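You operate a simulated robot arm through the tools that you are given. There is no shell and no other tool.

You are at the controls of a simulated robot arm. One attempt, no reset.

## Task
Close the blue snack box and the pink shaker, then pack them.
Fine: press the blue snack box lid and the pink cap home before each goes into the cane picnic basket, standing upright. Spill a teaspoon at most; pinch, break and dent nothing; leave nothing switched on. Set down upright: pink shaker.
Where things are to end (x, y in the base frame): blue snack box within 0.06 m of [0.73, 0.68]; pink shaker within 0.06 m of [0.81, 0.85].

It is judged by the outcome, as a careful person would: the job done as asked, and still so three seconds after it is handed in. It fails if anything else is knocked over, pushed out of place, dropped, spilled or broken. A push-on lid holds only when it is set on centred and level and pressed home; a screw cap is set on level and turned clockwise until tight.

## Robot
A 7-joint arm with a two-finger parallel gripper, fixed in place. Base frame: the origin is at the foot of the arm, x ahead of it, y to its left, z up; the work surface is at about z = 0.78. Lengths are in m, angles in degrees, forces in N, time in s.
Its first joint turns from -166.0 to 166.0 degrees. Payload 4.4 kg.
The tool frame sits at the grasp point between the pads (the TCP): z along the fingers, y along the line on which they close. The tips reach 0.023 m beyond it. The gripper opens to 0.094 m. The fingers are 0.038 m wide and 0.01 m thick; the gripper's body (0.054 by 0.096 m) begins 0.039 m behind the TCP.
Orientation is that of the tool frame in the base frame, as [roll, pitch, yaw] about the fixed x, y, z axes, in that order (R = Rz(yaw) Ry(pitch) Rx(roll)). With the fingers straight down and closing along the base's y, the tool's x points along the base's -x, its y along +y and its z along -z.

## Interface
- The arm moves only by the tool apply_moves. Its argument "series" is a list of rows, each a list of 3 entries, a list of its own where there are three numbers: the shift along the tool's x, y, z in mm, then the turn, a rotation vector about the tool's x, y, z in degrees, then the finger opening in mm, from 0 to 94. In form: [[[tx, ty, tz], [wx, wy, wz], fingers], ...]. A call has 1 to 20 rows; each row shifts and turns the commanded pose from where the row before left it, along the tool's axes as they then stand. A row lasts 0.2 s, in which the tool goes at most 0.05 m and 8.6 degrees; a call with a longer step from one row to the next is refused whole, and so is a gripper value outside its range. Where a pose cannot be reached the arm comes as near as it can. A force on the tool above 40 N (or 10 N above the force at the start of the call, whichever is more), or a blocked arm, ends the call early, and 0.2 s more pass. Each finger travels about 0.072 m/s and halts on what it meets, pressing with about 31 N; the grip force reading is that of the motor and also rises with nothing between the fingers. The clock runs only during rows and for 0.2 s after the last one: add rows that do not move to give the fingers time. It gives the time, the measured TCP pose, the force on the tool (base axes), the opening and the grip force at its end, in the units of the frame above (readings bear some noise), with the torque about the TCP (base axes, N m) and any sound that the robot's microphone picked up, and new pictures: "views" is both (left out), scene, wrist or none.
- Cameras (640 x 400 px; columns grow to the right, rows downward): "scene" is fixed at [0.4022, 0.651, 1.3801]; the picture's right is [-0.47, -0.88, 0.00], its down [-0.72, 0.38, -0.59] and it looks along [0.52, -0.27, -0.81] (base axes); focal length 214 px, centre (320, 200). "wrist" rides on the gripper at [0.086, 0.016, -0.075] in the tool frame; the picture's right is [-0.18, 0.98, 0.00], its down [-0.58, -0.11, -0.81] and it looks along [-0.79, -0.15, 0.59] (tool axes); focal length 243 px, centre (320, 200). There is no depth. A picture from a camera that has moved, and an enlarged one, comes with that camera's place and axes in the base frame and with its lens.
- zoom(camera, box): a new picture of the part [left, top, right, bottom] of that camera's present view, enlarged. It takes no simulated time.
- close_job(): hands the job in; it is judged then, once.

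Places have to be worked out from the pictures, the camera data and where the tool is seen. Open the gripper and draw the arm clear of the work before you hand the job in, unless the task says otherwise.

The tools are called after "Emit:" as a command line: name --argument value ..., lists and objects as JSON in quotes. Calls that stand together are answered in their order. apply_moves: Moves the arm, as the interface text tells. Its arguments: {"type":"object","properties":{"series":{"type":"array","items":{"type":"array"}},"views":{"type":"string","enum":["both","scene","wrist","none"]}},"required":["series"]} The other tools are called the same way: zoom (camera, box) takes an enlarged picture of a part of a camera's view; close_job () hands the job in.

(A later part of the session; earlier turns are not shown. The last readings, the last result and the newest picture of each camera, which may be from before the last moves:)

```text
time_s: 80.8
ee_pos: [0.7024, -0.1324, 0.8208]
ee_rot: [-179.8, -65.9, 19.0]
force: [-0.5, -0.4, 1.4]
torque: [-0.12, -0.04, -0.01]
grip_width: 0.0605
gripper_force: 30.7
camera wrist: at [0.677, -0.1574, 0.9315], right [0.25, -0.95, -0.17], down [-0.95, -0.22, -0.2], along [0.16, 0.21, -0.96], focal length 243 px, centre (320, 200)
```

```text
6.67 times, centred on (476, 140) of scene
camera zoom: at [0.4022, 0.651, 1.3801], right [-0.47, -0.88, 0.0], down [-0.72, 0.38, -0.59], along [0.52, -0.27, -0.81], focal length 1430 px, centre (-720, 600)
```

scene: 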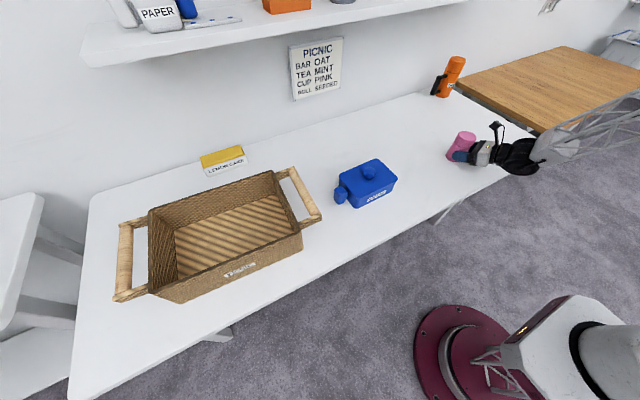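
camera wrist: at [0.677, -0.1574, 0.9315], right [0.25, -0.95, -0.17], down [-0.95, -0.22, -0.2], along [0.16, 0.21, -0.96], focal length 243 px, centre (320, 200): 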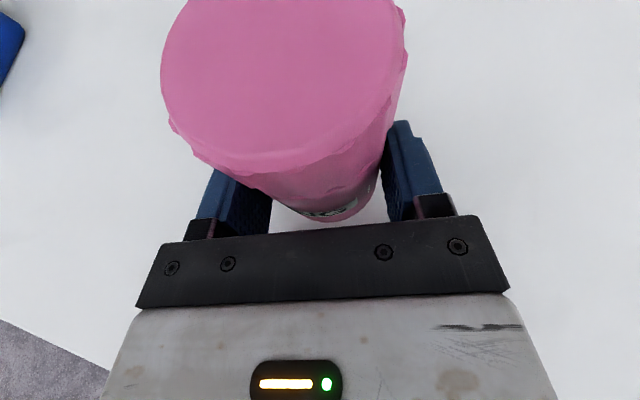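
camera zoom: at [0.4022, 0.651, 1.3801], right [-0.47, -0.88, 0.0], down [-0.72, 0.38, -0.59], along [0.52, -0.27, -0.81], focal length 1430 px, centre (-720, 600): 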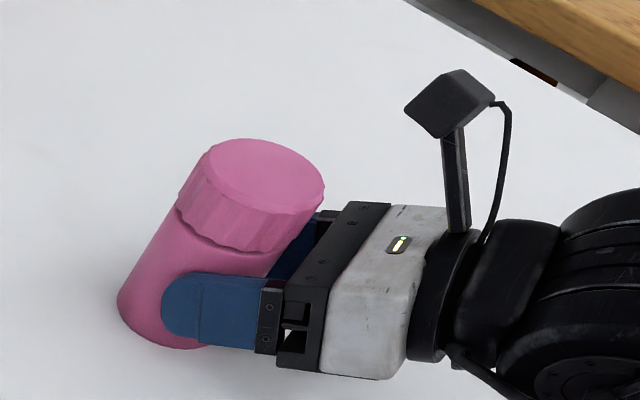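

The body is gripped at 60.5 mm. I'll lift straight up, slowly at first.

Emit:
apply_moves --series '[[[4.6, 0, -2], [0, 0, 0], 50], [[9.1, 0, -4.1], [0, 0, 0], 50], [[18.3, 0, -8.1], [0, 0, 0], 50], [[27.4, 0, -12.2], [0, 0, 0], 50], [[27.4, 0, -12.2], [0, 0, 0], 50], [[27.4, 0, -12.2], [0, 0, 0], 50], [[27.4, 0, -12.2], [0, 0, 0], 50], [[27.4, 0, -12.2], [0, 0, 0], 50], [[0, 0, 0], [0, 0, 0], 50]]'

Emit:
zoom --camera "scene" --box '[428, 70, 556, 150]'

```text
time_s: 82.8
ee_pos: [0.7022, -0.1317, 1.0071]
ee_rot: [-179.7, -66.0, 18.8]
force: [0.1, -0.5, -1.3]
torque: [0.0, 0.01, -0.04]
grip_width: 0.0603
gripper_force: 30.8
camera wrist: at [0.6767, -0.1581, 1.117], right [0.25, -0.95, -0.17], down [-0.96, -0.22, -0.2], along [0.16, 0.21, -0.96], focal length 243 px, centre (320, 200)
```

scene: 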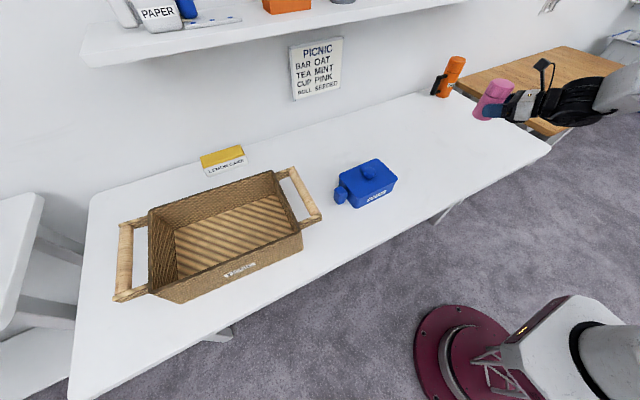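
wrist: 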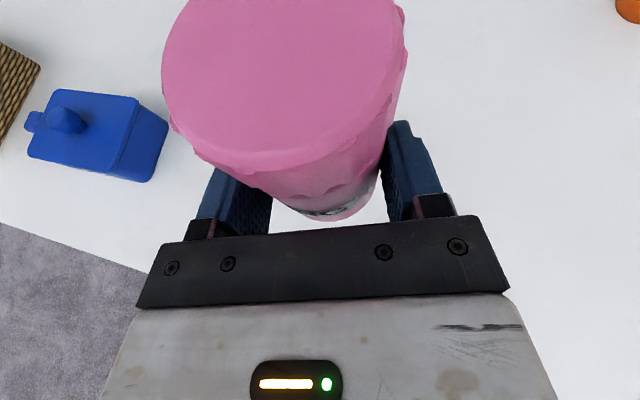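

```text
5.00 times, centred on (492, 110) of scene
camera zoom: at [0.4022, 0.651, 1.3801], right [-0.47, -0.88, 0.0], down [-0.72, 0.38, -0.59], along [0.52, -0.27, -0.81], focal length 1072 px, centre (-540, 650)
```

zoom: 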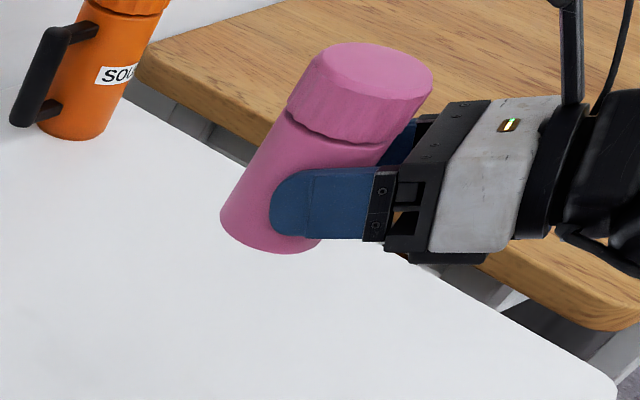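

The shaker is held upright and hasn't slipped. I'll carry it along an arc over the box to above the basket, keeping it level and turning the tool with the arm.

Emit:
apply_moves --series '[[[7.6, -40.1, 17.2], [2.325, 0, -1.035], 50], [[8.3, -39.2, 18.7], [2.325, 0, -1.035], 50], [[9.1, -38.2, 20.4], [2.325, 0, -1.035], 50], [[9.7, -37.2, 21.8], [2.325, 0, -1.035], 50], [[10.4, -36.1, 23.4], [2.325, 0, -1.035], 50], [[11.0, -35.0, 24.8], [2.325, 0, -1.035], 50], [[11.7, -33.7, 26.2], [2.325, 0, -1.035], 50], [[12.3, -32.4, 27.6], [2.325, 0, -1.035], 50], [[12.9, -31.0, 28.9], [2.325, 0, -1.035], 50], [[13.4, -29.6, 30.1], [2.325, 0, -1.035], 50], [[13.9, -28.1, 31.2], [2.325, 0, -1.035], 50], [[0, 0, 0], [0, 0, 0], 50]]'

```text
time_s: 85.4
ee_pos: [0.7551, 0.3524, 1.0083]
ee_rot: [-179.7, -66.0, 46.9]
force: [0.4, 0.3, -1.9]
torque: [-0.03, 0.01, 0.01]
grip_width: 0.0601
gripper_force: 30.9
camera wrist: at [0.7448, 0.3177, 1.1175], right [0.67, -0.72, -0.17], down [-0.74, -0.64, -0.2], along [0.04, 0.26, -0.96], focal length 243 px, centre (320, 200)
```

scene: 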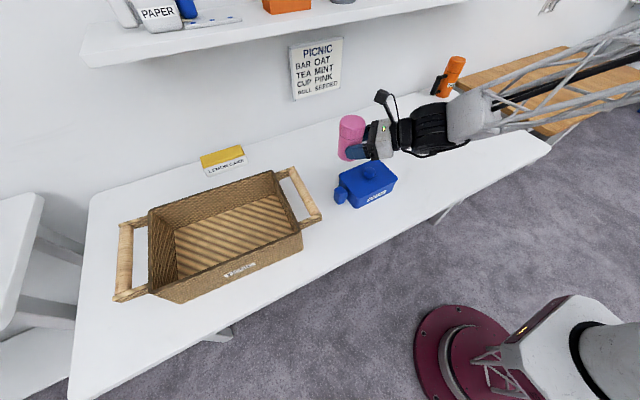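
wrist: 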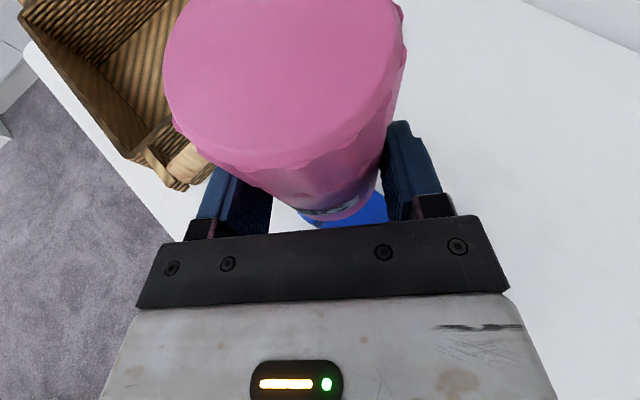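

It's on track and level. I'll continue the arc to above the basket.

Emit:
apply_moves --series '[[[14.4, -26.5, 32.3], [2.325, 0, -1.035], 50], [[14.8, -25.0, 33.3], [2.325, 0, -1.035], 50], [[15.3, -23.3, 34.3], [2.325, 0, -1.035], 50], [[15.7, -21.6, 35.3], [2.325, 0, -1.035], 50], [[16.1, -19.9, 36.2], [2.325, 0, -1.035], 50], [[16.4, -18.1, 36.9], [2.325, 0, -1.035], 50], [[16.8, -16.3, 37.6], [2.325, 0, -1.035], 50], [[17.0, -14.5, 38.2], [2.325, 0, -1.035], 50], [[17.2, -12.5, 38.7], [2.325, 0, -1.035], 50], [[17.4, -10.7, 39.2], [2.325, 0, -1.035], 50], [[17.7, -8.7, 39.6], [2.325, 0, -1.035], 50], [[0, 0, 0], [0, 0, 0], 50], [[0, 0, 0], [0, 0, 0], 50]]'

Emit:
zoom --camera "scene" --box '[90, 110, 330, 310]'

```text
time_s: 88.2
ee_pos: [0.8049, 0.836, 1.009]
ee_rot: [-179.6, -66.0, 74.6]
force: [-0.7, -0.1, -1.0]
torque: [-0.03, -0.03, -0.02]
grip_width: 0.0598
gripper_force: 30.8
camera wrist: at [0.8117, 0.8015, 1.1197], right [0.93, -0.32, -0.17], down [-0.35, -0.91, -0.21], along [-0.09, 0.25, -0.96], focal length 243 px, centre (320, 200)
```

scene: 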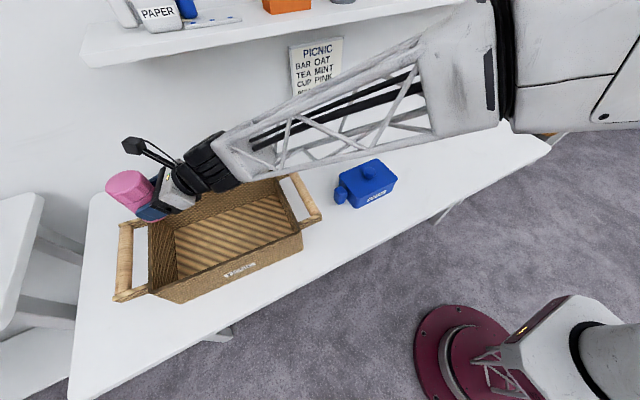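
wrist: 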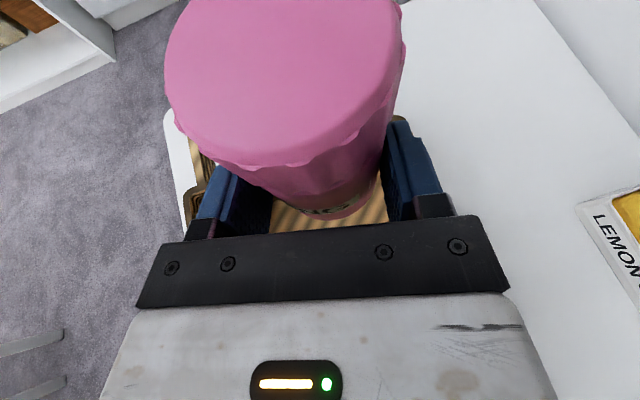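

```text
2.00 times, centred on (210, 210) of scene
camera zoom: at [0.4022, 0.651, 1.3801], right [-0.47, -0.88, 0.0], down [-0.72, 0.38, -0.59], along [0.52, -0.27, -0.81], focal length 429 px, centre (540, 180)
```

zoom: 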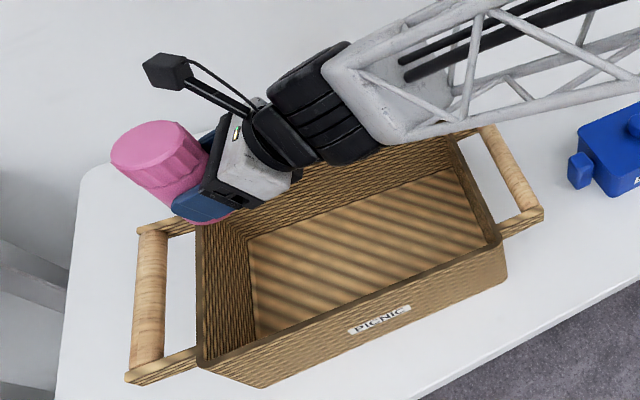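

The shaker hangs over the far end of the basket, with its axis at about (0.809, 0.850). I'll lower it part way and check clearances.

Emit:
apply_moves --series '[[[-20, 0, 8.9], [0, 0, 0], 50], [[-20, 0, 8.9], [0, 0, 0], 50], [[-20, 0, 8.9], [0, 0, 0], 50], [[-20, 0, 8.9], [0, 0, 0], 50], [[-16, 0, 7.1], [0, 0, 0], 50], [[0, 0, 0], [0, 0, 0], 50]]'

Emit:
zoom --camera "scene" --box '[90, 110, 330, 310]'

```text
time_s: 89.6
ee_pos: [0.8042, 0.8366, 0.9032]
ee_rot: [-179.7, -66.2, 74.9]
force: [-0.2, -0.2, -1.0]
torque: [0.0, 0.05, 0.0]
grip_width: 0.0601
gripper_force: 31.1
camera wrist: at [0.8114, 0.8007, 1.0137], right [0.93, -0.32, -0.17], down [-0.35, -0.91, -0.21], along [-0.09, 0.25, -0.96], focal length 243 px, centre (320, 200)
```

scene: 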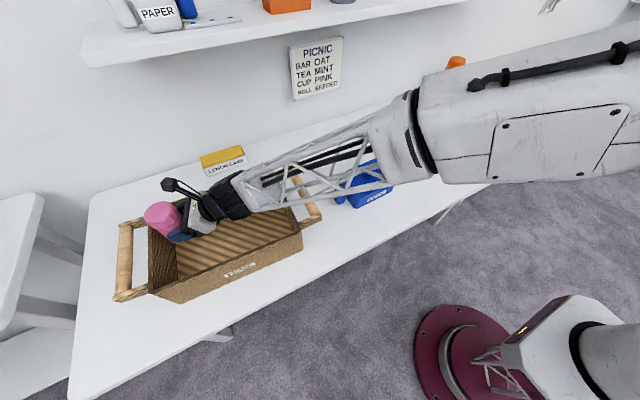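
wrist: 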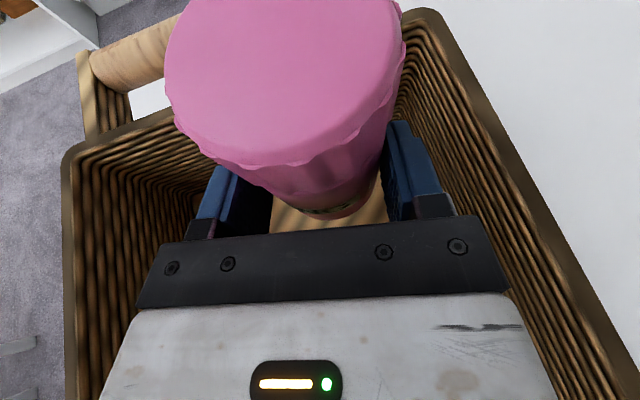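

```text
2.00 times, centred on (210, 210) of scene
camera zoom: at [0.4022, 0.651, 1.3801], right [-0.47, -0.88, 0.0], down [-0.72, 0.38, -0.59], along [0.52, -0.27, -0.81], focal length 429 px, centre (540, 180)
```

zoom: 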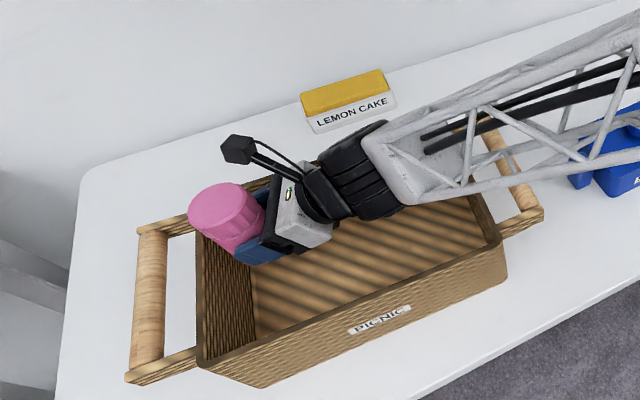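

It's inside the rim with clearance on all sides. I'll continue lowering toward the basket floor.

Emit:
apply_moves --series '[[[-13.7, 0, 6.1], [0, 0, 0], 50], [[-13.7, 0, 6.1], [0, 0, 0], 50], [[-13.7, 0, 6.1], [0, 0, 0], 50], [[-6.4, 0, 2.8], [0, 0, 0], 50], [[0, 0, 0], [0, 0, 0], 50]]'

Emit:
zoom --camera "scene" --box '[130, 150, 290, 270]'

```text
time_s: 90.8
ee_pos: [0.8047, 0.8366, 0.852]
ee_rot: [-179.6, -66.1, 74.8]
force: [-0.1, 0.3, -1.1]
torque: [-0.02, 0.0, 0.01]
grip_width: 0.0601
gripper_force: 30.9
camera wrist: at [0.8116, 0.8009, 0.9615], right [0.93, -0.32, -0.17], down [-0.35, -0.91, -0.21], along [-0.09, 0.25, -0.96], focal length 243 px, centre (320, 200)
```

scene: 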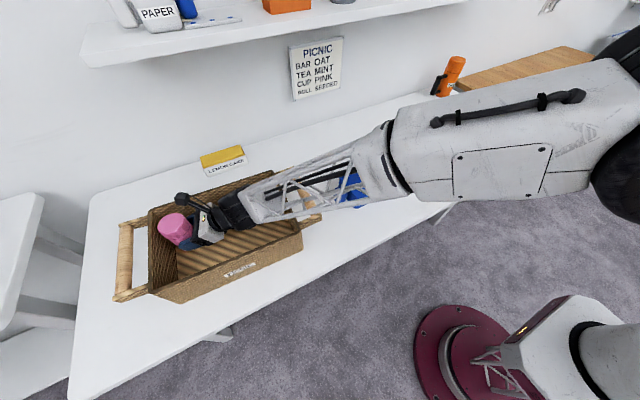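
wrist: 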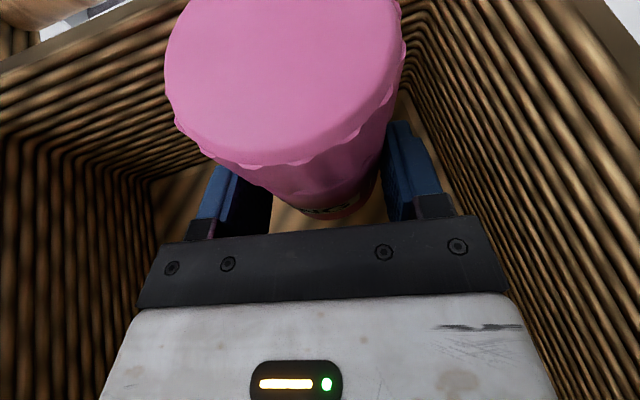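

```text
3.33 times, centred on (210, 210) of scene
camera zoom: at [0.4022, 0.651, 1.3801], right [-0.47, -0.88, 0.0], down [-0.72, 0.38, -0.59], along [0.52, -0.27, -0.81], focal length 715 px, centre (687, 167)
```

zoom: 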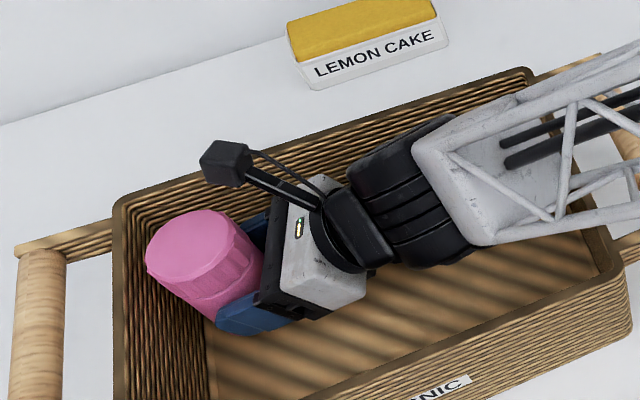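

The shaker's bottom is about 15 mm above the floor. I'll go down slowly in small steps, watching for contact.

Emit:
apply_moves --series '[[[-2.74, 0, 1.22], [0, 0, 0], 50], [[-2.74, 0, 1.22], [0, 0, 0], 50], [[-1.83, 0, 0.81], [0, 0, 0], 50], [[-1.83, 0, 0.81], [0, 0, 0], 50], [[0, 0, 0], [0, 0, 0], 50]]' --views "none"

```text
time_s: 92.0
ee_pos: [0.8047, 0.8375, 0.8419]
ee_rot: [-179.6, -66.1, 74.7]
force: [-0.8, 0.3, -1.4]
torque: [-0.06, 0.02, -0.01]
grip_width: 0.0601
gripper_force: 30.8
```

Emit:
apply_moves --series '[[[-0.91, 0, 0.41], [0, 0, 0], 50], [[-0.91, 0, 0.41], [0, 0, 0], 50], [[-0.91, 0, 0.41], [0, 0, 0], 50], [[-0.91, 0, 0.41], [0, 0, 0], 50], [[0, 0, 0], [0, 0, 0], 50]]' --views "none"

```text
time_s: 93.2
ee_pos: [0.8039, 0.8359, 0.8383]
ee_rot: [-179.7, -66.1, 74.8]
force: [-0.3, 0.4, -1.9]
torque: [-0.08, 0.04, -0.02]
grip_width: 0.0602
gripper_force: 30.9
```

Emit:
apply_moves --series '[[[-0.91, 0, 0.41], [0, 0, 0], 50], [[-0.91, 0, 0.41], [0, 0, 0], 50], [[-0.91, 0, 0.41], [0, 0, 0], 50], [[0, 0, 0], [0, 0, 0], 50]]' --views "none"

```text
time_s: 94.2
ee_pos: [0.8042, 0.837, 0.8347]
ee_rot: [-179.6, -66.1, 74.8]
force: [0.3, 1.0, -1.4]
torque: [-0.04, 0.0, -0.04]
grip_width: 0.0601
gripper_force: 31.1
```

Emit:
apply_moves --series '[[[-0.91, 0, 0.41], [0, 0, 0], 50], [[-0.91, 0, 0.41], [0, 0, 0], 50], [[-0.91, 0, 0.41], [0, 0, 0], 50], [[0, 0, 0], [0, 0, 0], 50]]' --views "scene"

Emit:
zoom --camera "scene" --box '[130, 180, 258, 260]'

```text
time_s: 95.2
ee_pos: [0.8038, 0.8365, 0.8313]
ee_rot: [-179.6, -66.1, 74.8]
force: [-0.1, 0.3, -1.7]
torque: [-0.05, 0.03, -0.04]
grip_width: 0.0602
gripper_force: 31.1
```

scene: 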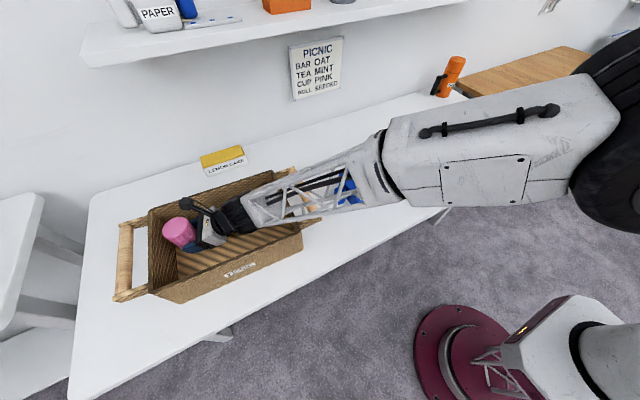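

```text
5.00 times, centred on (194, 220) of scene
camera zoom: at [0.4022, 0.651, 1.3801], right [-0.47, -0.88, 0.0], down [-0.72, 0.38, -0.59], along [0.52, -0.27, -0.81], focal length 1072 px, centre (950, 100)
```

zoom: 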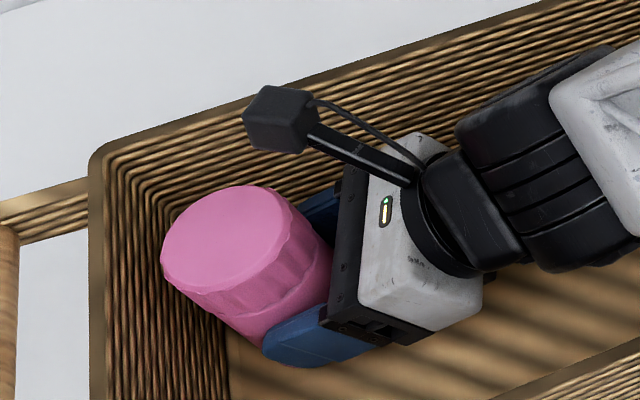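

No contact yet, so I'll continue in 1 mm steps.

Emit:
apply_moves --series '[[[-0.91, 0, 0.41], [0, 0, 0], 50], [[-0.91, 0, 0.41], [0, 0, 0], 50], [[0, 0, 0], [0, 0, 0], 50]]' --views "none"

```text
time_s: 96.0
ee_pos: [0.8032, 0.8367, 0.8306]
ee_rot: [-179.6, -66.2, 74.8]
force: [-0.7, -1.8, 1.9]
torque: [0.13, 0.03, -0.05]
grip_width: 0.0602
gripper_force: 30.7
```

Light contact: the shaker's bottom is on the floor, at z≈0.79. I'll open the fingers and check that it stands before withdrawing straight up.

Emit:
apply_moves --series '[[[0, 0, 0], [0, 0, 0], 58], [[0, 0, 0], [0, 0, 0], 63], [[0, 0, 0], [0, 0, 0], 70], [[0, 0, 0], [0, 0, 0], 78], [[0, 0, 0], [0, 0, 0], 84], [[0, 0, 0], [0, 0, 0], 84]]'

Emit:
zoom --camera "scene" --box '[130, 180, 258, 260]'

```text
time_s: 97.4
ee_pos: [0.8048, 0.8376, 0.8309]
ee_rot: [-179.6, -66.1, 74.8]
force: [-0.4, -0.3, 0.4]
torque: [0.01, -0.01, -0.02]
grip_width: 0.084
gripper_force: 0.2
camera wrist: at [0.8112, 0.8013, 0.9401], right [0.93, -0.32, -0.17], down [-0.35, -0.91, -0.21], along [-0.09, 0.25, -0.96], focal length 243 px, centre (320, 200)
```

scene: 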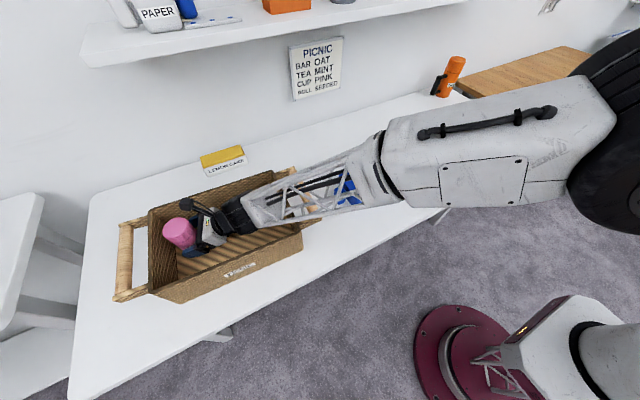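
wrist: 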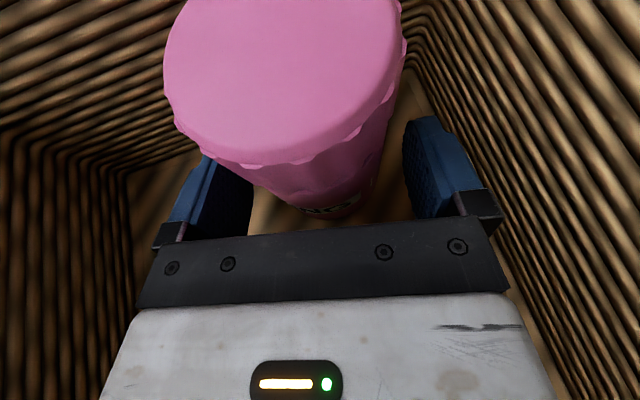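

```text
5.00 times, centred on (194, 220) of scene
camera zoom: at [0.4022, 0.651, 1.3801], right [-0.47, -0.88, 0.0], down [-0.72, 0.38, -0.59], along [0.52, -0.27, -0.81], focal length 1072 px, centre (950, 100)
```

zoom: 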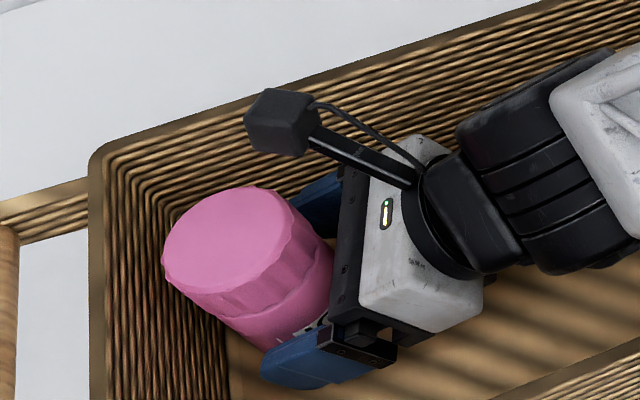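

The shaker stands freely and nothing shifted. I'll back off a few millimetres and rise straight up out of the basket.

Emit:
apply_moves --series '[[[-2.4, 0, -5.5], [0, 0, 0], 84], [[9.1, 0, -4.1], [0, 0, 0], 84], [[18.3, 0, -8.1], [0, 0, 0], 84], [[25.6, 0, -11.4], [0, 0, 0], 84], [[25.6, 0, -11.4], [0, 0, 0], 84], [[25.6, 0, -11.4], [0, 0, 0], 84], [[25.6, 0, -11.4], [0, 0, 0], 84], [[25.6, 0, -11.4], [0, 0, 0], 84], [[0, 0, 0], [0, 0, 0], 84]]'

Emit:
zoom --camera "scene" --box '[100, 130, 340, 310]'

Emit:
zoom --camera "wrist" --box '[160, 0, 480, 240]'

```text
time_s: 99.4
ee_pos: [0.8022, 0.8308, 1.0025]
ee_rot: [-179.5, -66.0, 74.8]
force: [-0.2, -0.3, -0.4]
torque: [0.0, -0.03, 0.03]
grip_width: 0.0838
gripper_force: 0.2
camera wrist: at [0.8103, 0.7946, 1.1106], right [0.93, -0.32, -0.17], down [-0.35, -0.91, -0.21], along [-0.09, 0.25, -0.96], focal length 243 px, centre (320, 200)
```

scene: 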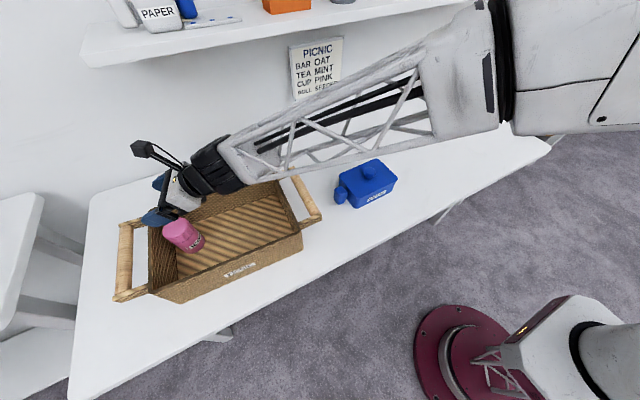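
wrist: 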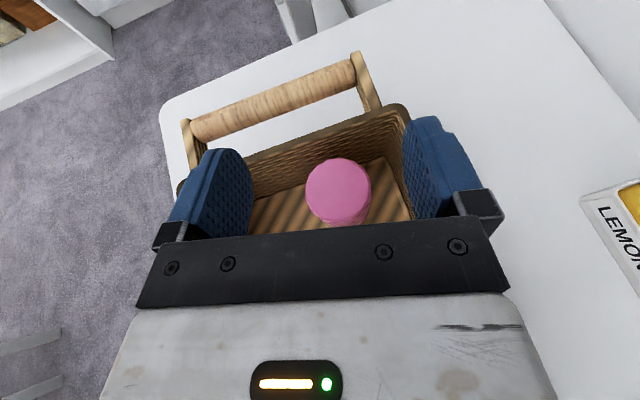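

```text
2.22 times, centred on (220, 220) of scene
camera zoom: at [0.4022, 0.651, 1.3801], right [-0.47, -0.88, 0.0], down [-0.72, 0.38, -0.59], along [0.52, -0.27, -0.81], focal length 477 px, centre (542, 156)
```

zoom: 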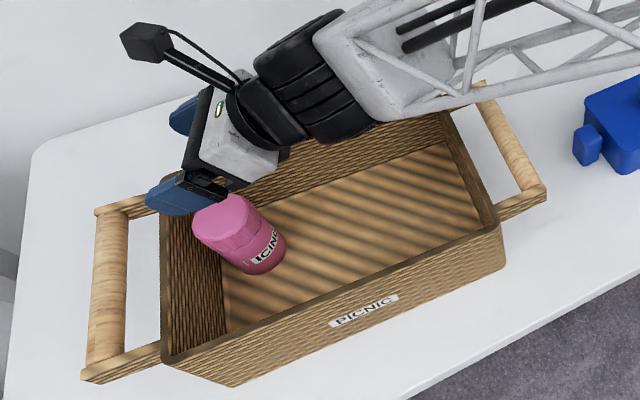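

```text
1.67 times, centred on (320, 120) of wrist
camera zoom: at [0.8103, 0.7946, 1.1106], right [0.93, -0.32, -0.17], down [-0.35, -0.91, -0.21], along [-0.09, 0.25, -0.96], focal length 404 px, centre (320, 333)
```

zoom: 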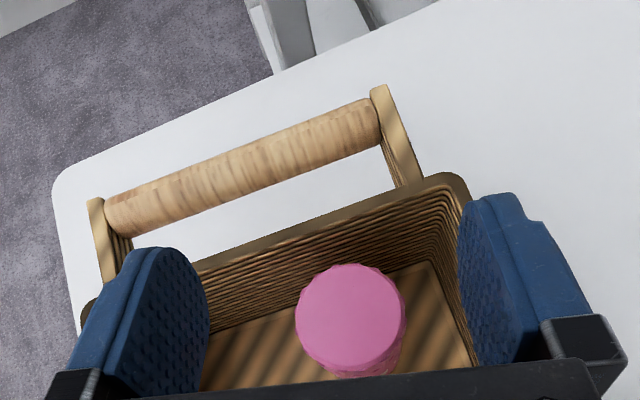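

The shaker stands upright in the basket at about (0.808, 0.851). Now the box: I'll withdraw from the basket and bring the tool back to vertical.

Emit:
apply_moves --series '[[[-7.9, 0.2, -44.5], [0, 0, 0], 84], [[-7.9, 0.2, -44.5], [0, 0, 0], 84], [[-7.9, 0.2, -44.5], [0, 0, 0], 84], [[-7.9, 0.2, -44.5], [0, 0, 0], 84], [[-7.9, 0.2, -44.5], [0, 0, 0], 84], [[-7.9, 0.2, -44.5], [0, 0, 0], 84], [[-7.9, 0.2, -44.5], [0, 0, 0], 84], [[-7.9, 0.2, -44.5], [0, 0, 0], 84], [[-7.9, 0.2, -44.5], [0, 0, 0], 84], [[0, 0, 0], [-0.5, 0, 0], 84], [[0, 0, 0], [0, -8.5, 0], 84], [[0, 0, 0], [0, -8.5, 0], 84], [[0, 0, 0], [0, -8.5, 0], 84], [[0, 0, 0], [0, -8.5, 0], 84], [[0, 0, 0], [0, -8.5, 0], 84], [[0, 0, 0], [0, -8.5, 0], 84], [[0, 0, 0], [0, -8.5, 0], 84], [[0, 0, 0], [0, -6.5, 0], 84], [[0, 0, 0], [0, 0, 0], 84]]' --views "scene"

```text
time_s: 103.4
ee_pos: [0.7039, 0.4475, 1.0972]
ee_rot: [179.9, -0.1, 74.7]
force: [0.1, -0.6, -0.3]
torque: [-0.02, 0.0, 0.01]
grip_width: 0.0841
gripper_force: 0.1
```

scene: 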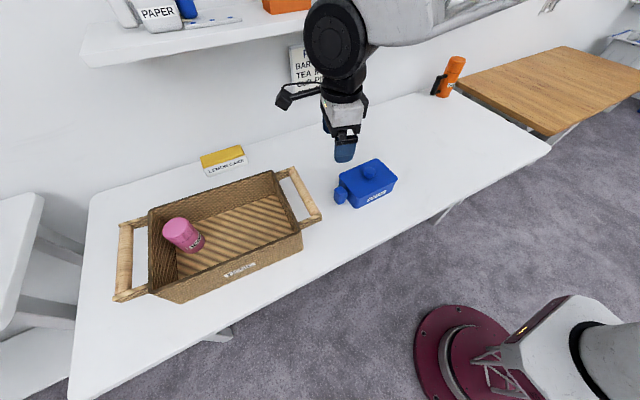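

The tool is vertical again. I'll rotate to yaw -90° for gripping the box handle.

Emit:
apply_moves --series '[[[0, 0, 0], [0, 0, -8.5], 84], [[0, 0, 0], [0, 0, -8.5], 84], [[0, 0, 0], [0, 0, -8.5], 84], [[0, 0, 0], [0, 0, -8.5], 84], [[0, 0, 0], [0, 0, -8.5], 84], [[0, 0, 0], [0, 0, -8.5], 84], [[0, 0, 0], [0, 0, -8.5], 84], [[0, 0, 0], [0, 0, -8.5], 84], [[0, 0, 0], [0, 0, -8.5], 84], [[0, 0, 0], [0, 0, -8.5], 84], [[0, 0, 0], [0, 0, -8.5], 84], [[0, 0, 0], [0, 0, -8.5], 84], [[0, 0, 0], [0, 0, -8.5], 84], [[0, 0, 0], [0, 0, -8.5], 84], [[0, 0, 0], [0, 0, -8.5], 84], [[0, 0, 0], [0, 0, -8.5], 84], [[0, 0, 0], [0, 0, -8.5], 84], [[0, 0, 0], [0, 0, -8.5], 84], [[0, 0, 0], [0, 0, -8.5], 84], [[0, 0, 0], [0, 0, -8.5], 84]]' --views "none"

Emit:
apply_moves --series '[[[0, 0, 0], [0, 0, -8.5], 84], [[0, 0, 0], [0, 0, -8.5], 84], [[0, 0, 0], [0, 0, -8.3], 84], [[0, 0, 0], [0, 0, 0], 84]]' --views "none"

```text
time_s: 107.6
ee_pos: [0.703, 0.4485, 1.0984]
ee_rot: [-180.0, 0.1, -115.2]
force: [-0.2, 0.2, 0.2]
torque: [0.01, -0.02, 0.0]
grip_width: 0.0841
gripper_force: 0.1
```

```text
time_s: 108.6
ee_pos: [0.7035, 0.4476, 1.0982]
ee_rot: [-179.9, 0.1, -89.9]
force: [0.0, 0.0, 0.8]
torque: [0.04, 0.0, 0.01]
grip_width: 0.084
gripper_force: 0.0
```

Emit:
apply_moves --series '[[[14.9, -13.4, 37], [0, 0, 0], 84], [[14.9, -13.4, 37], [0, 0, 0], 84], [[14.9, -13.4, 37], [0, 0, 0], 84], [[14.9, -13.4, 37], [0, 0, 0], 84], [[0, 0, 0], [0, 0, 0], 84]]'

Emit:
zoom --camera "wrist" --box '[240, 0, 400, 100]'

Emit:
zoom --camera "scene" --box '[320, 140, 416, 215]'

```text
time_s: 109.8
ee_pos: [0.7577, 0.3886, 0.9495]
ee_rot: [-179.8, 0.1, -90.0]
force: [-0.5, 0.3, 0.4]
torque: [-0.01, 0.0, 0.03]
grip_width: 0.084
gripper_force: 0.1
camera wrist: at [0.7412, 0.3024, 1.0251], right [-0.98, 0.18, 0.0], down [0.11, 0.58, 0.81], along [0.15, 0.79, -0.59], focal length 243 px, centre (320, 200)
```

scene: 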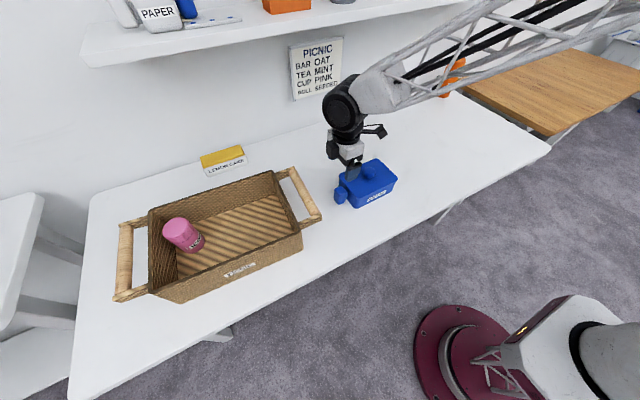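
wrist: 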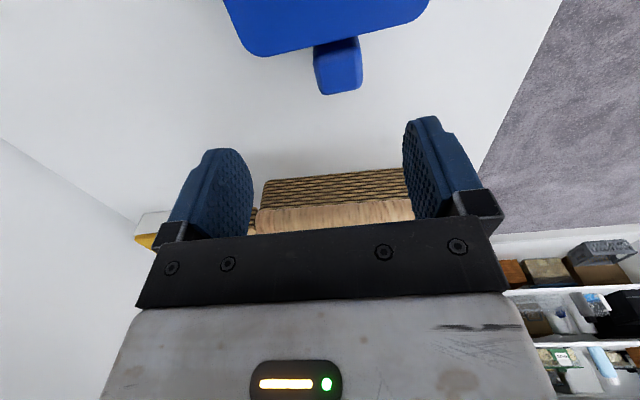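

```text
4.00 times, centred on (320, 50) of wrist
camera zoom: at [0.7412, 0.3024, 1.0251], right [-0.98, 0.18, 0.0], down [0.11, 0.58, 0.81], along [0.15, 0.79, -0.59], focal length 970 px, centre (320, 800)
```

zoom: 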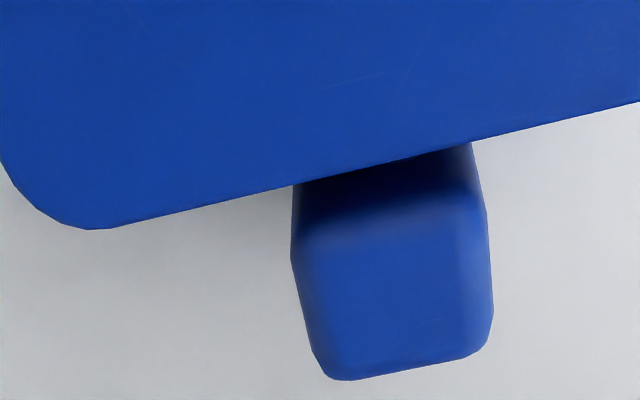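

```text
5.33 times, centred on (368, 178) of scene
camera zoom: at [0.4022, 0.651, 1.3801], right [-0.47, -0.88, 0.0], down [-0.72, 0.38, -0.59], along [0.52, -0.27, -0.81], focal length 1144 px, centre (64, 320)
```

zoom: 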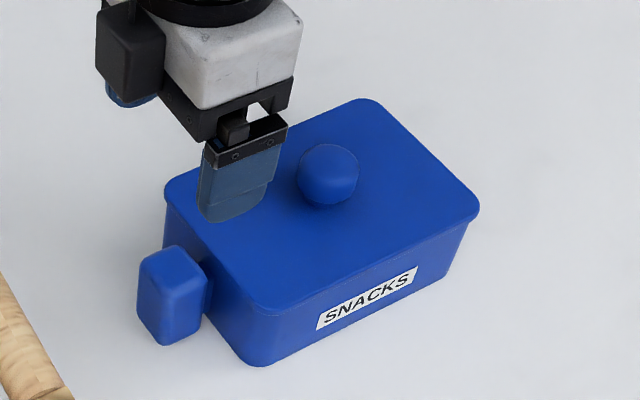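

The handle block is at about (0.7465, 0.395) with its top at z≈0.842, and the box is yawed about +1.5°. I'll align over it, lower partly, and check camera-to-knob clearance.

Emit:
apply_moves --series '[[[-4.4, 11.2, 15], [0, 0, -1.4], 84], [[0, 0, 25], [0, 0, 0], 84], [[0, 0, 25], [0, 0, 0], 84], [[0, 0, 15], [0, 0, 0], 84], [[0, 0, 0], [0, 0, 0], 84]]'

Emit:
zoom --camera "wrist" --box '[240, 60, 400, 160]'

Emit:
zoom --camera "scene" --box '[320, 140, 416, 215]'

```text
time_s: 111.0
ee_pos: [0.7467, 0.3924, 0.8698]
ee_rot: [-180.0, 0.0, -88.6]
force: [0.0, -0.1, 0.1]
torque: [0.01, -0.02, 0.0]
grip_width: 0.0844
gripper_force: 0.1
camera wrist: at [0.7318, 0.3067, 0.9442], right [-0.99, 0.16, 0.0], down [0.09, 0.58, 0.81], along [0.13, 0.8, -0.59], focal length 243 px, centre (320, 200)
```

scene: 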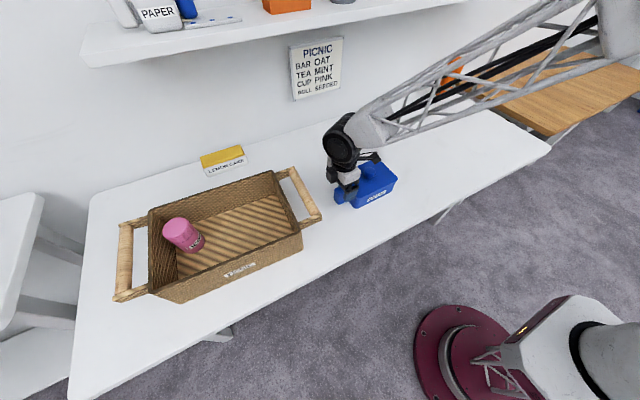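
wrist: 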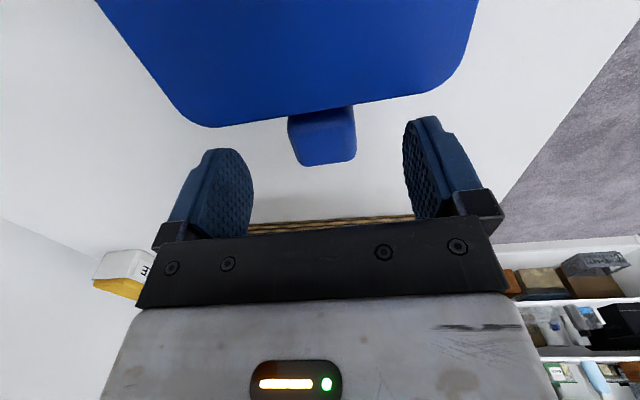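

```text
4.00 times, centred on (320, 110) of wrist
camera zoom: at [0.7318, 0.3067, 0.9442], right [-0.99, 0.16, 0.0], down [0.09, 0.58, 0.81], along [0.13, 0.8, -0.59], focal length 970 px, centre (320, 560)
```

zoom: 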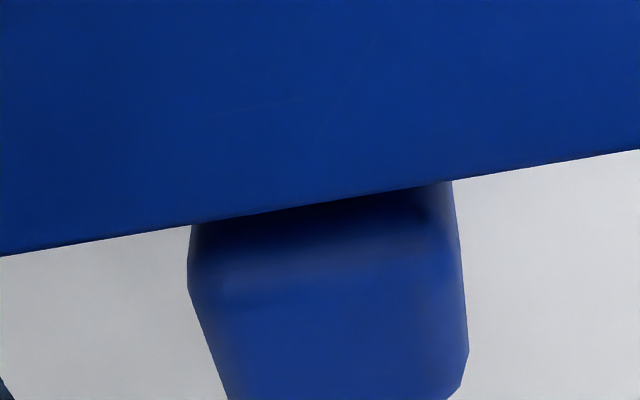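

```text
5.33 times, centred on (368, 178) of scene
camera zoom: at [0.4022, 0.651, 1.3801], right [-0.47, -0.88, 0.0], down [-0.72, 0.38, -0.59], along [0.52, -0.27, -0.81], focal length 1144 px, centre (64, 320)
```

zoom: 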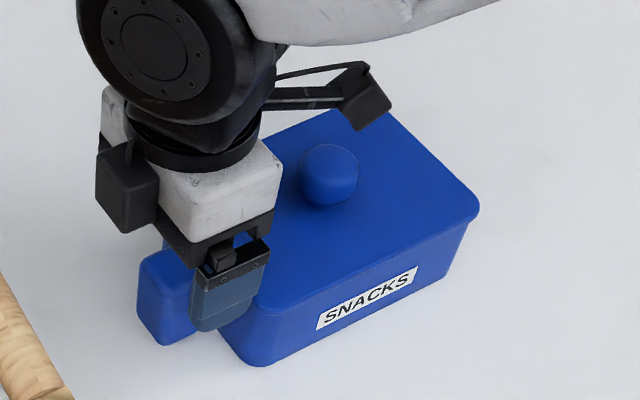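

There's a second black block on the gripper opposite the camera that matters for clearances in the basket. I'll zoom in to measure it.

Emit:
zoom --camera "scene" --box '[324, 145, 372, 205]'

Emit:
zoom --camera "scene" --box '[330, 150, 370, 175]'

```text
6.67 times, centred on (348, 175) of scene
camera zoom: at [0.4022, 0.651, 1.3801], right [-0.47, -0.88, 0.0], down [-0.72, 0.38, -0.59], along [0.52, -0.27, -0.81], focal length 1430 px, centre (133, 367)
```

zoom: 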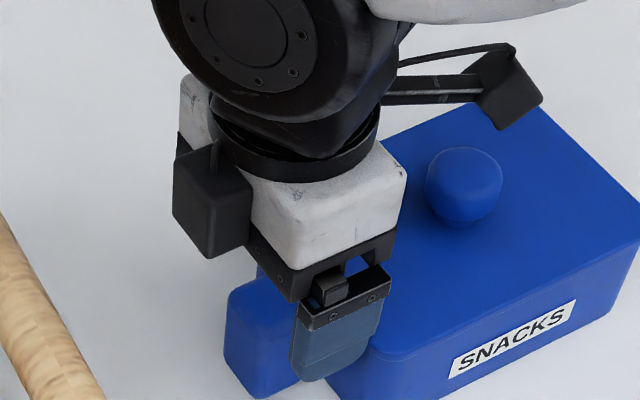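

```text
16.00 times, centred on (350, 162) of scene
camera zoom: at [0.4022, 0.651, 1.3801], right [-0.47, -0.88, 0.0], down [-0.72, 0.38, -0.59], along [0.52, -0.27, -0.81], focal length 3432 px, centre (-160, 800)
```

zoom: 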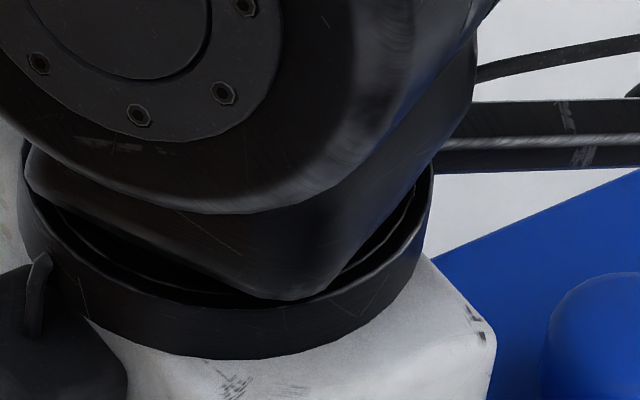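

The block sits 48–88 mm behind the TCP and protrudes about 47 mm. Gripping the handle near its top keeps it above the basket rim, which is at z≈0.889. I'll lower to grip the handle at TCP z≈0.843.

Emit:
apply_moves --series '[[[0, 1, 10], [0, 0, 0], 84], [[0, 0, 10], [0, 0, 0], 84], [[0, 0, 7], [0, 0, 0], 84], [[0, 0, 0], [0, 0, 0], 70], [[0, 0, 0], [0, 0, 0], 55], [[0, 0, 0], [0, 0, 0], 42], [[0, 0, 0], [0, 0, 0], 34], [[0, 0, 0], [0, 0, 0], 20], [[0, 0, 0], [0, 0, 0], 20]]'

Emit:
zoom --camera "scene" --box '[320, 140, 416, 215]'

```text
time_s: 113.0
ee_pos: [0.7459, 0.3928, 0.8424]
ee_rot: [-179.9, 0.0, -88.5]
force: [-1.1, 1.3, 0.0]
torque: [-0.04, 0.05, -0.16]
grip_width: 0.0353
gripper_force: 31.0
camera wrist: at [0.7311, 0.3072, 0.9171], right [-0.99, 0.16, 0.0], down [0.09, 0.58, 0.81], along [0.13, 0.8, -0.59], focal length 243 px, centre (320, 200)
```

scene: 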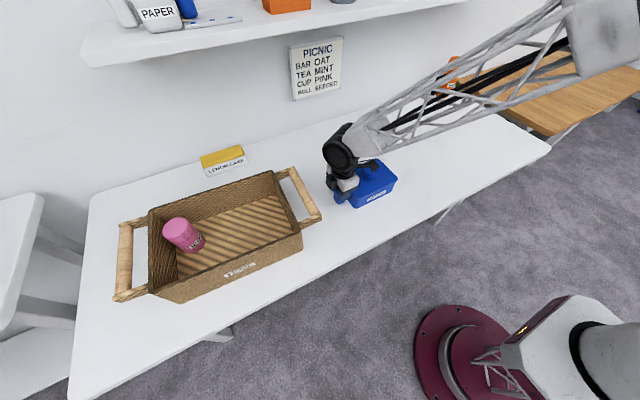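
wrist: 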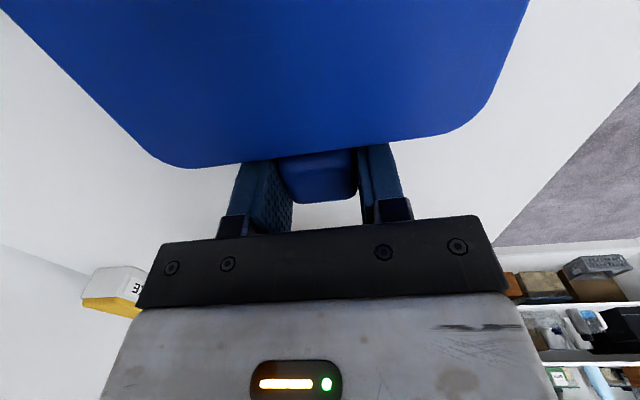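

```text
5.33 times, centred on (368, 178) of scene
camera zoom: at [0.4022, 0.651, 1.3801], right [-0.47, -0.88, 0.0], down [-0.72, 0.38, -0.59], along [0.52, -0.27, -0.81], focal length 1144 px, centre (64, 320)
```

zoom: 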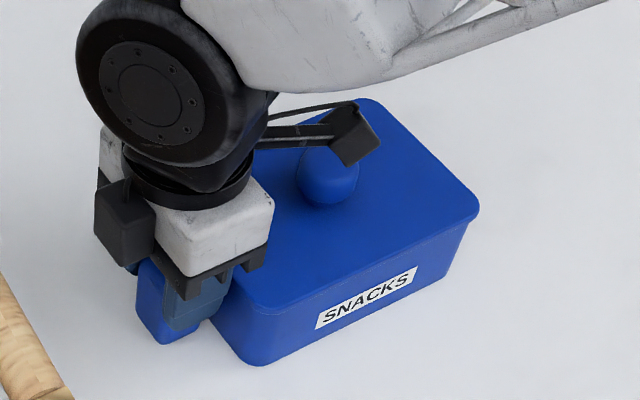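

The handle is gripped at 35.3 mm and the camera is clear of the knob. I'll lift 15 mm gently to check whether the box stays level.

Emit:
apply_moves --series '[[[0, 0, -3], [0, 0, 0], 20], [[0, 0, -5], [0, 0, 0], 20], [[0, 0, -7], [0, 0, 0], 20], [[0, 0, 0], [0, 0, 0], 20], [[0, 0, 0], [0, 0, 0], 20]]'

Emit:
zoom --camera "scene" --box '[320, 140, 416, 215]'

```text
time_s: 114.2
ee_pos: [0.7456, 0.3941, 0.8575]
ee_rot: [-179.9, 0.1, -88.6]
force: [-0.1, 0.1, -2.9]
torque: [0.33, 0.01, 0.0]
grip_width: 0.0357
gripper_force: 31.0
camera wrist: at [0.7307, 0.3073, 0.932], right [-0.99, 0.16, 0.0], down [0.09, 0.58, 0.81], along [0.13, 0.8, -0.59], focal length 243 px, centre (320, 200)
```

scene: 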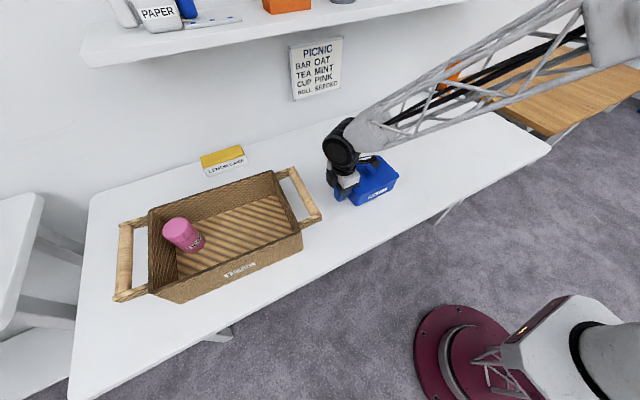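
wrist: 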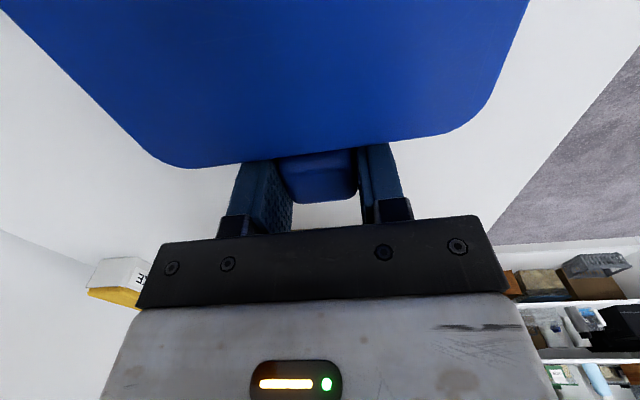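

```text
5.33 times, centred on (368, 178) of scene
camera zoom: at [0.4022, 0.651, 1.3801], right [-0.47, -0.88, 0.0], down [-0.72, 0.38, -0.59], along [0.52, -0.27, -0.81], focal length 1144 px, centre (64, 320)
```

zoom: 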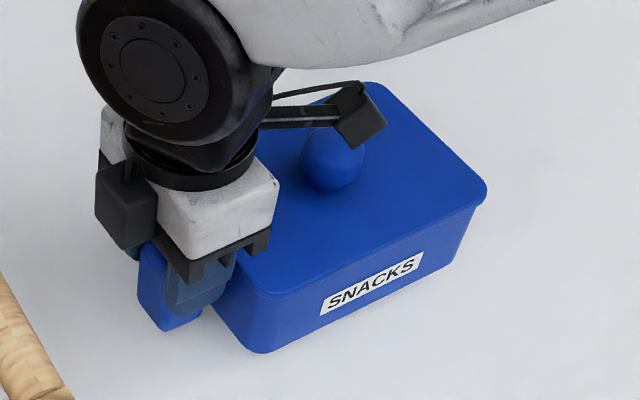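

The box lifted level and hasn't drooped; it weighs about 0.3 kg. I'll raise it smoothly to a safe carrying height.

Emit:
apply_moves --series '[[[0, 0, -10], [0, 0, 0], 20], [[0, 0, -18], [0, 0, 0], 20], [[0, 0, -22], [0, 0, 0], 20], [[0, 0, -22], [0, 0, 0], 20], [[0, 0, -22], [0, 0, 0], 20], [[0, 0, -22], [0, 0, 0], 20], [[0, 0, -22], [0, 0, 0], 20], [[0, 0, -22], [0, 0, 0], 20], [[0, 0, -14], [0, 0, 0], 20], [[0, 0, -6], [0, 0, 0], 20], [[0, 0, 0], [0, 0, 0], 20]]'

```text
time_s: 116.6
ee_pos: [0.746, 0.3939, 1.0382]
ee_rot: [-180.0, 0.1, -88.7]
force: [-0.7, -0.4, -3.4]
torque: [0.3, 0.04, -0.05]
grip_width: 0.0358
gripper_force: 31.0
camera wrist: at [0.7307, 0.3068, 1.1124], right [-0.99, 0.16, 0.0], down [0.09, 0.58, 0.81], along [0.13, 0.8, -0.59], focal length 243 px, centre (320, 200)
```

scene: 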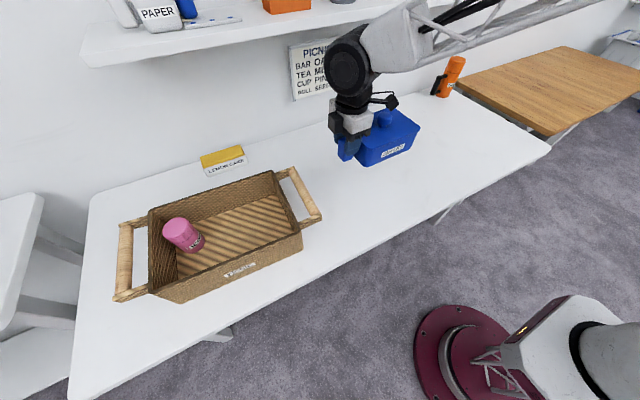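
wrist: 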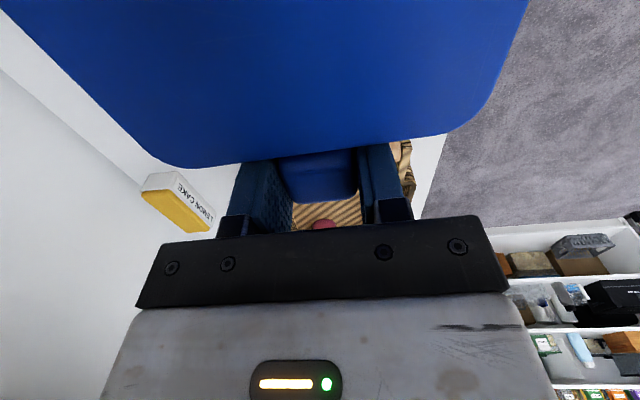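

Level and steady. I'll rotate the box half a turn and a little more in the air, so its handle ends up on the near side to suit the basket, in two stages.

Emit:
apply_moves --series '[[[0, 0, 0], [0, 0, 4], 20], [[0, 0, 0], [0, 0, 6], 20], [[0, 0, 0], [0, 0, 8.4], 20], [[0, 0, 0], [0, 0, 8.4], 20], [[0, 0, 0], [0, 0, 8.4], 20], [[0, 0, 0], [0, 0, 8.4], 20], [[0, 0, 0], [0, 0, 8.4], 20], [[0, 0, 0], [0, 0, 8.4], 20], [[0, 0, 0], [0, 0, 8.4], 20], [[0, 0, 0], [0, 0, 8.4], 20], [[0, 0, 0], [0, 0, 8.4], 20], [[0, 0, 0], [0, 0, 8.4], 20]]'

```text
time_s: 119.2
ee_pos: [0.7454, 0.3921, 1.0371]
ee_rot: [180.0, 0.0, 177.3]
force: [0.4, 0.3, -3.3]
torque: [-0.03, -0.32, -0.01]
grip_width: 0.0357
gripper_force: 31.4
camera wrist: at [0.6593, 0.4137, 1.1123], right [0.23, 0.97, 0.0], down [0.57, -0.14, 0.81], along [0.79, -0.18, -0.59], focal length 243 px, centre (320, 200)
```

scene: 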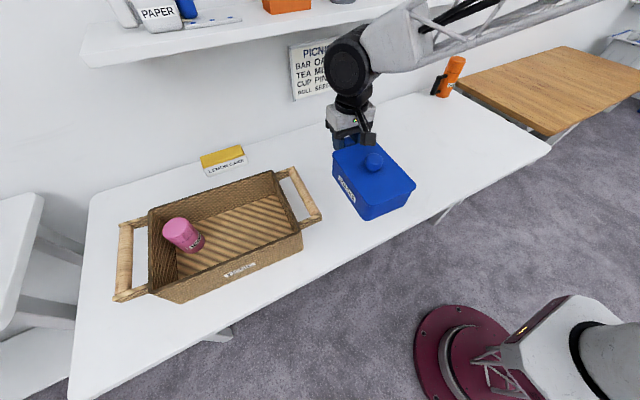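
wrist: 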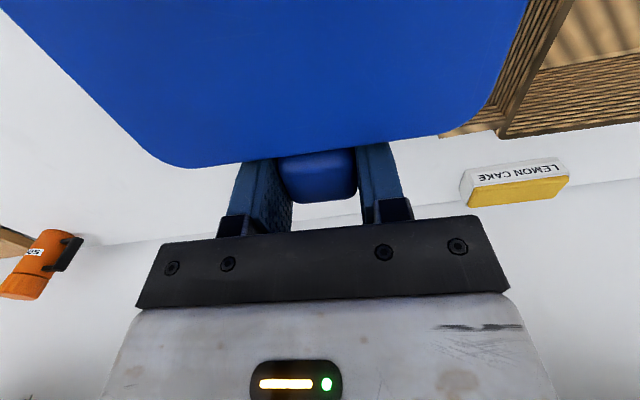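

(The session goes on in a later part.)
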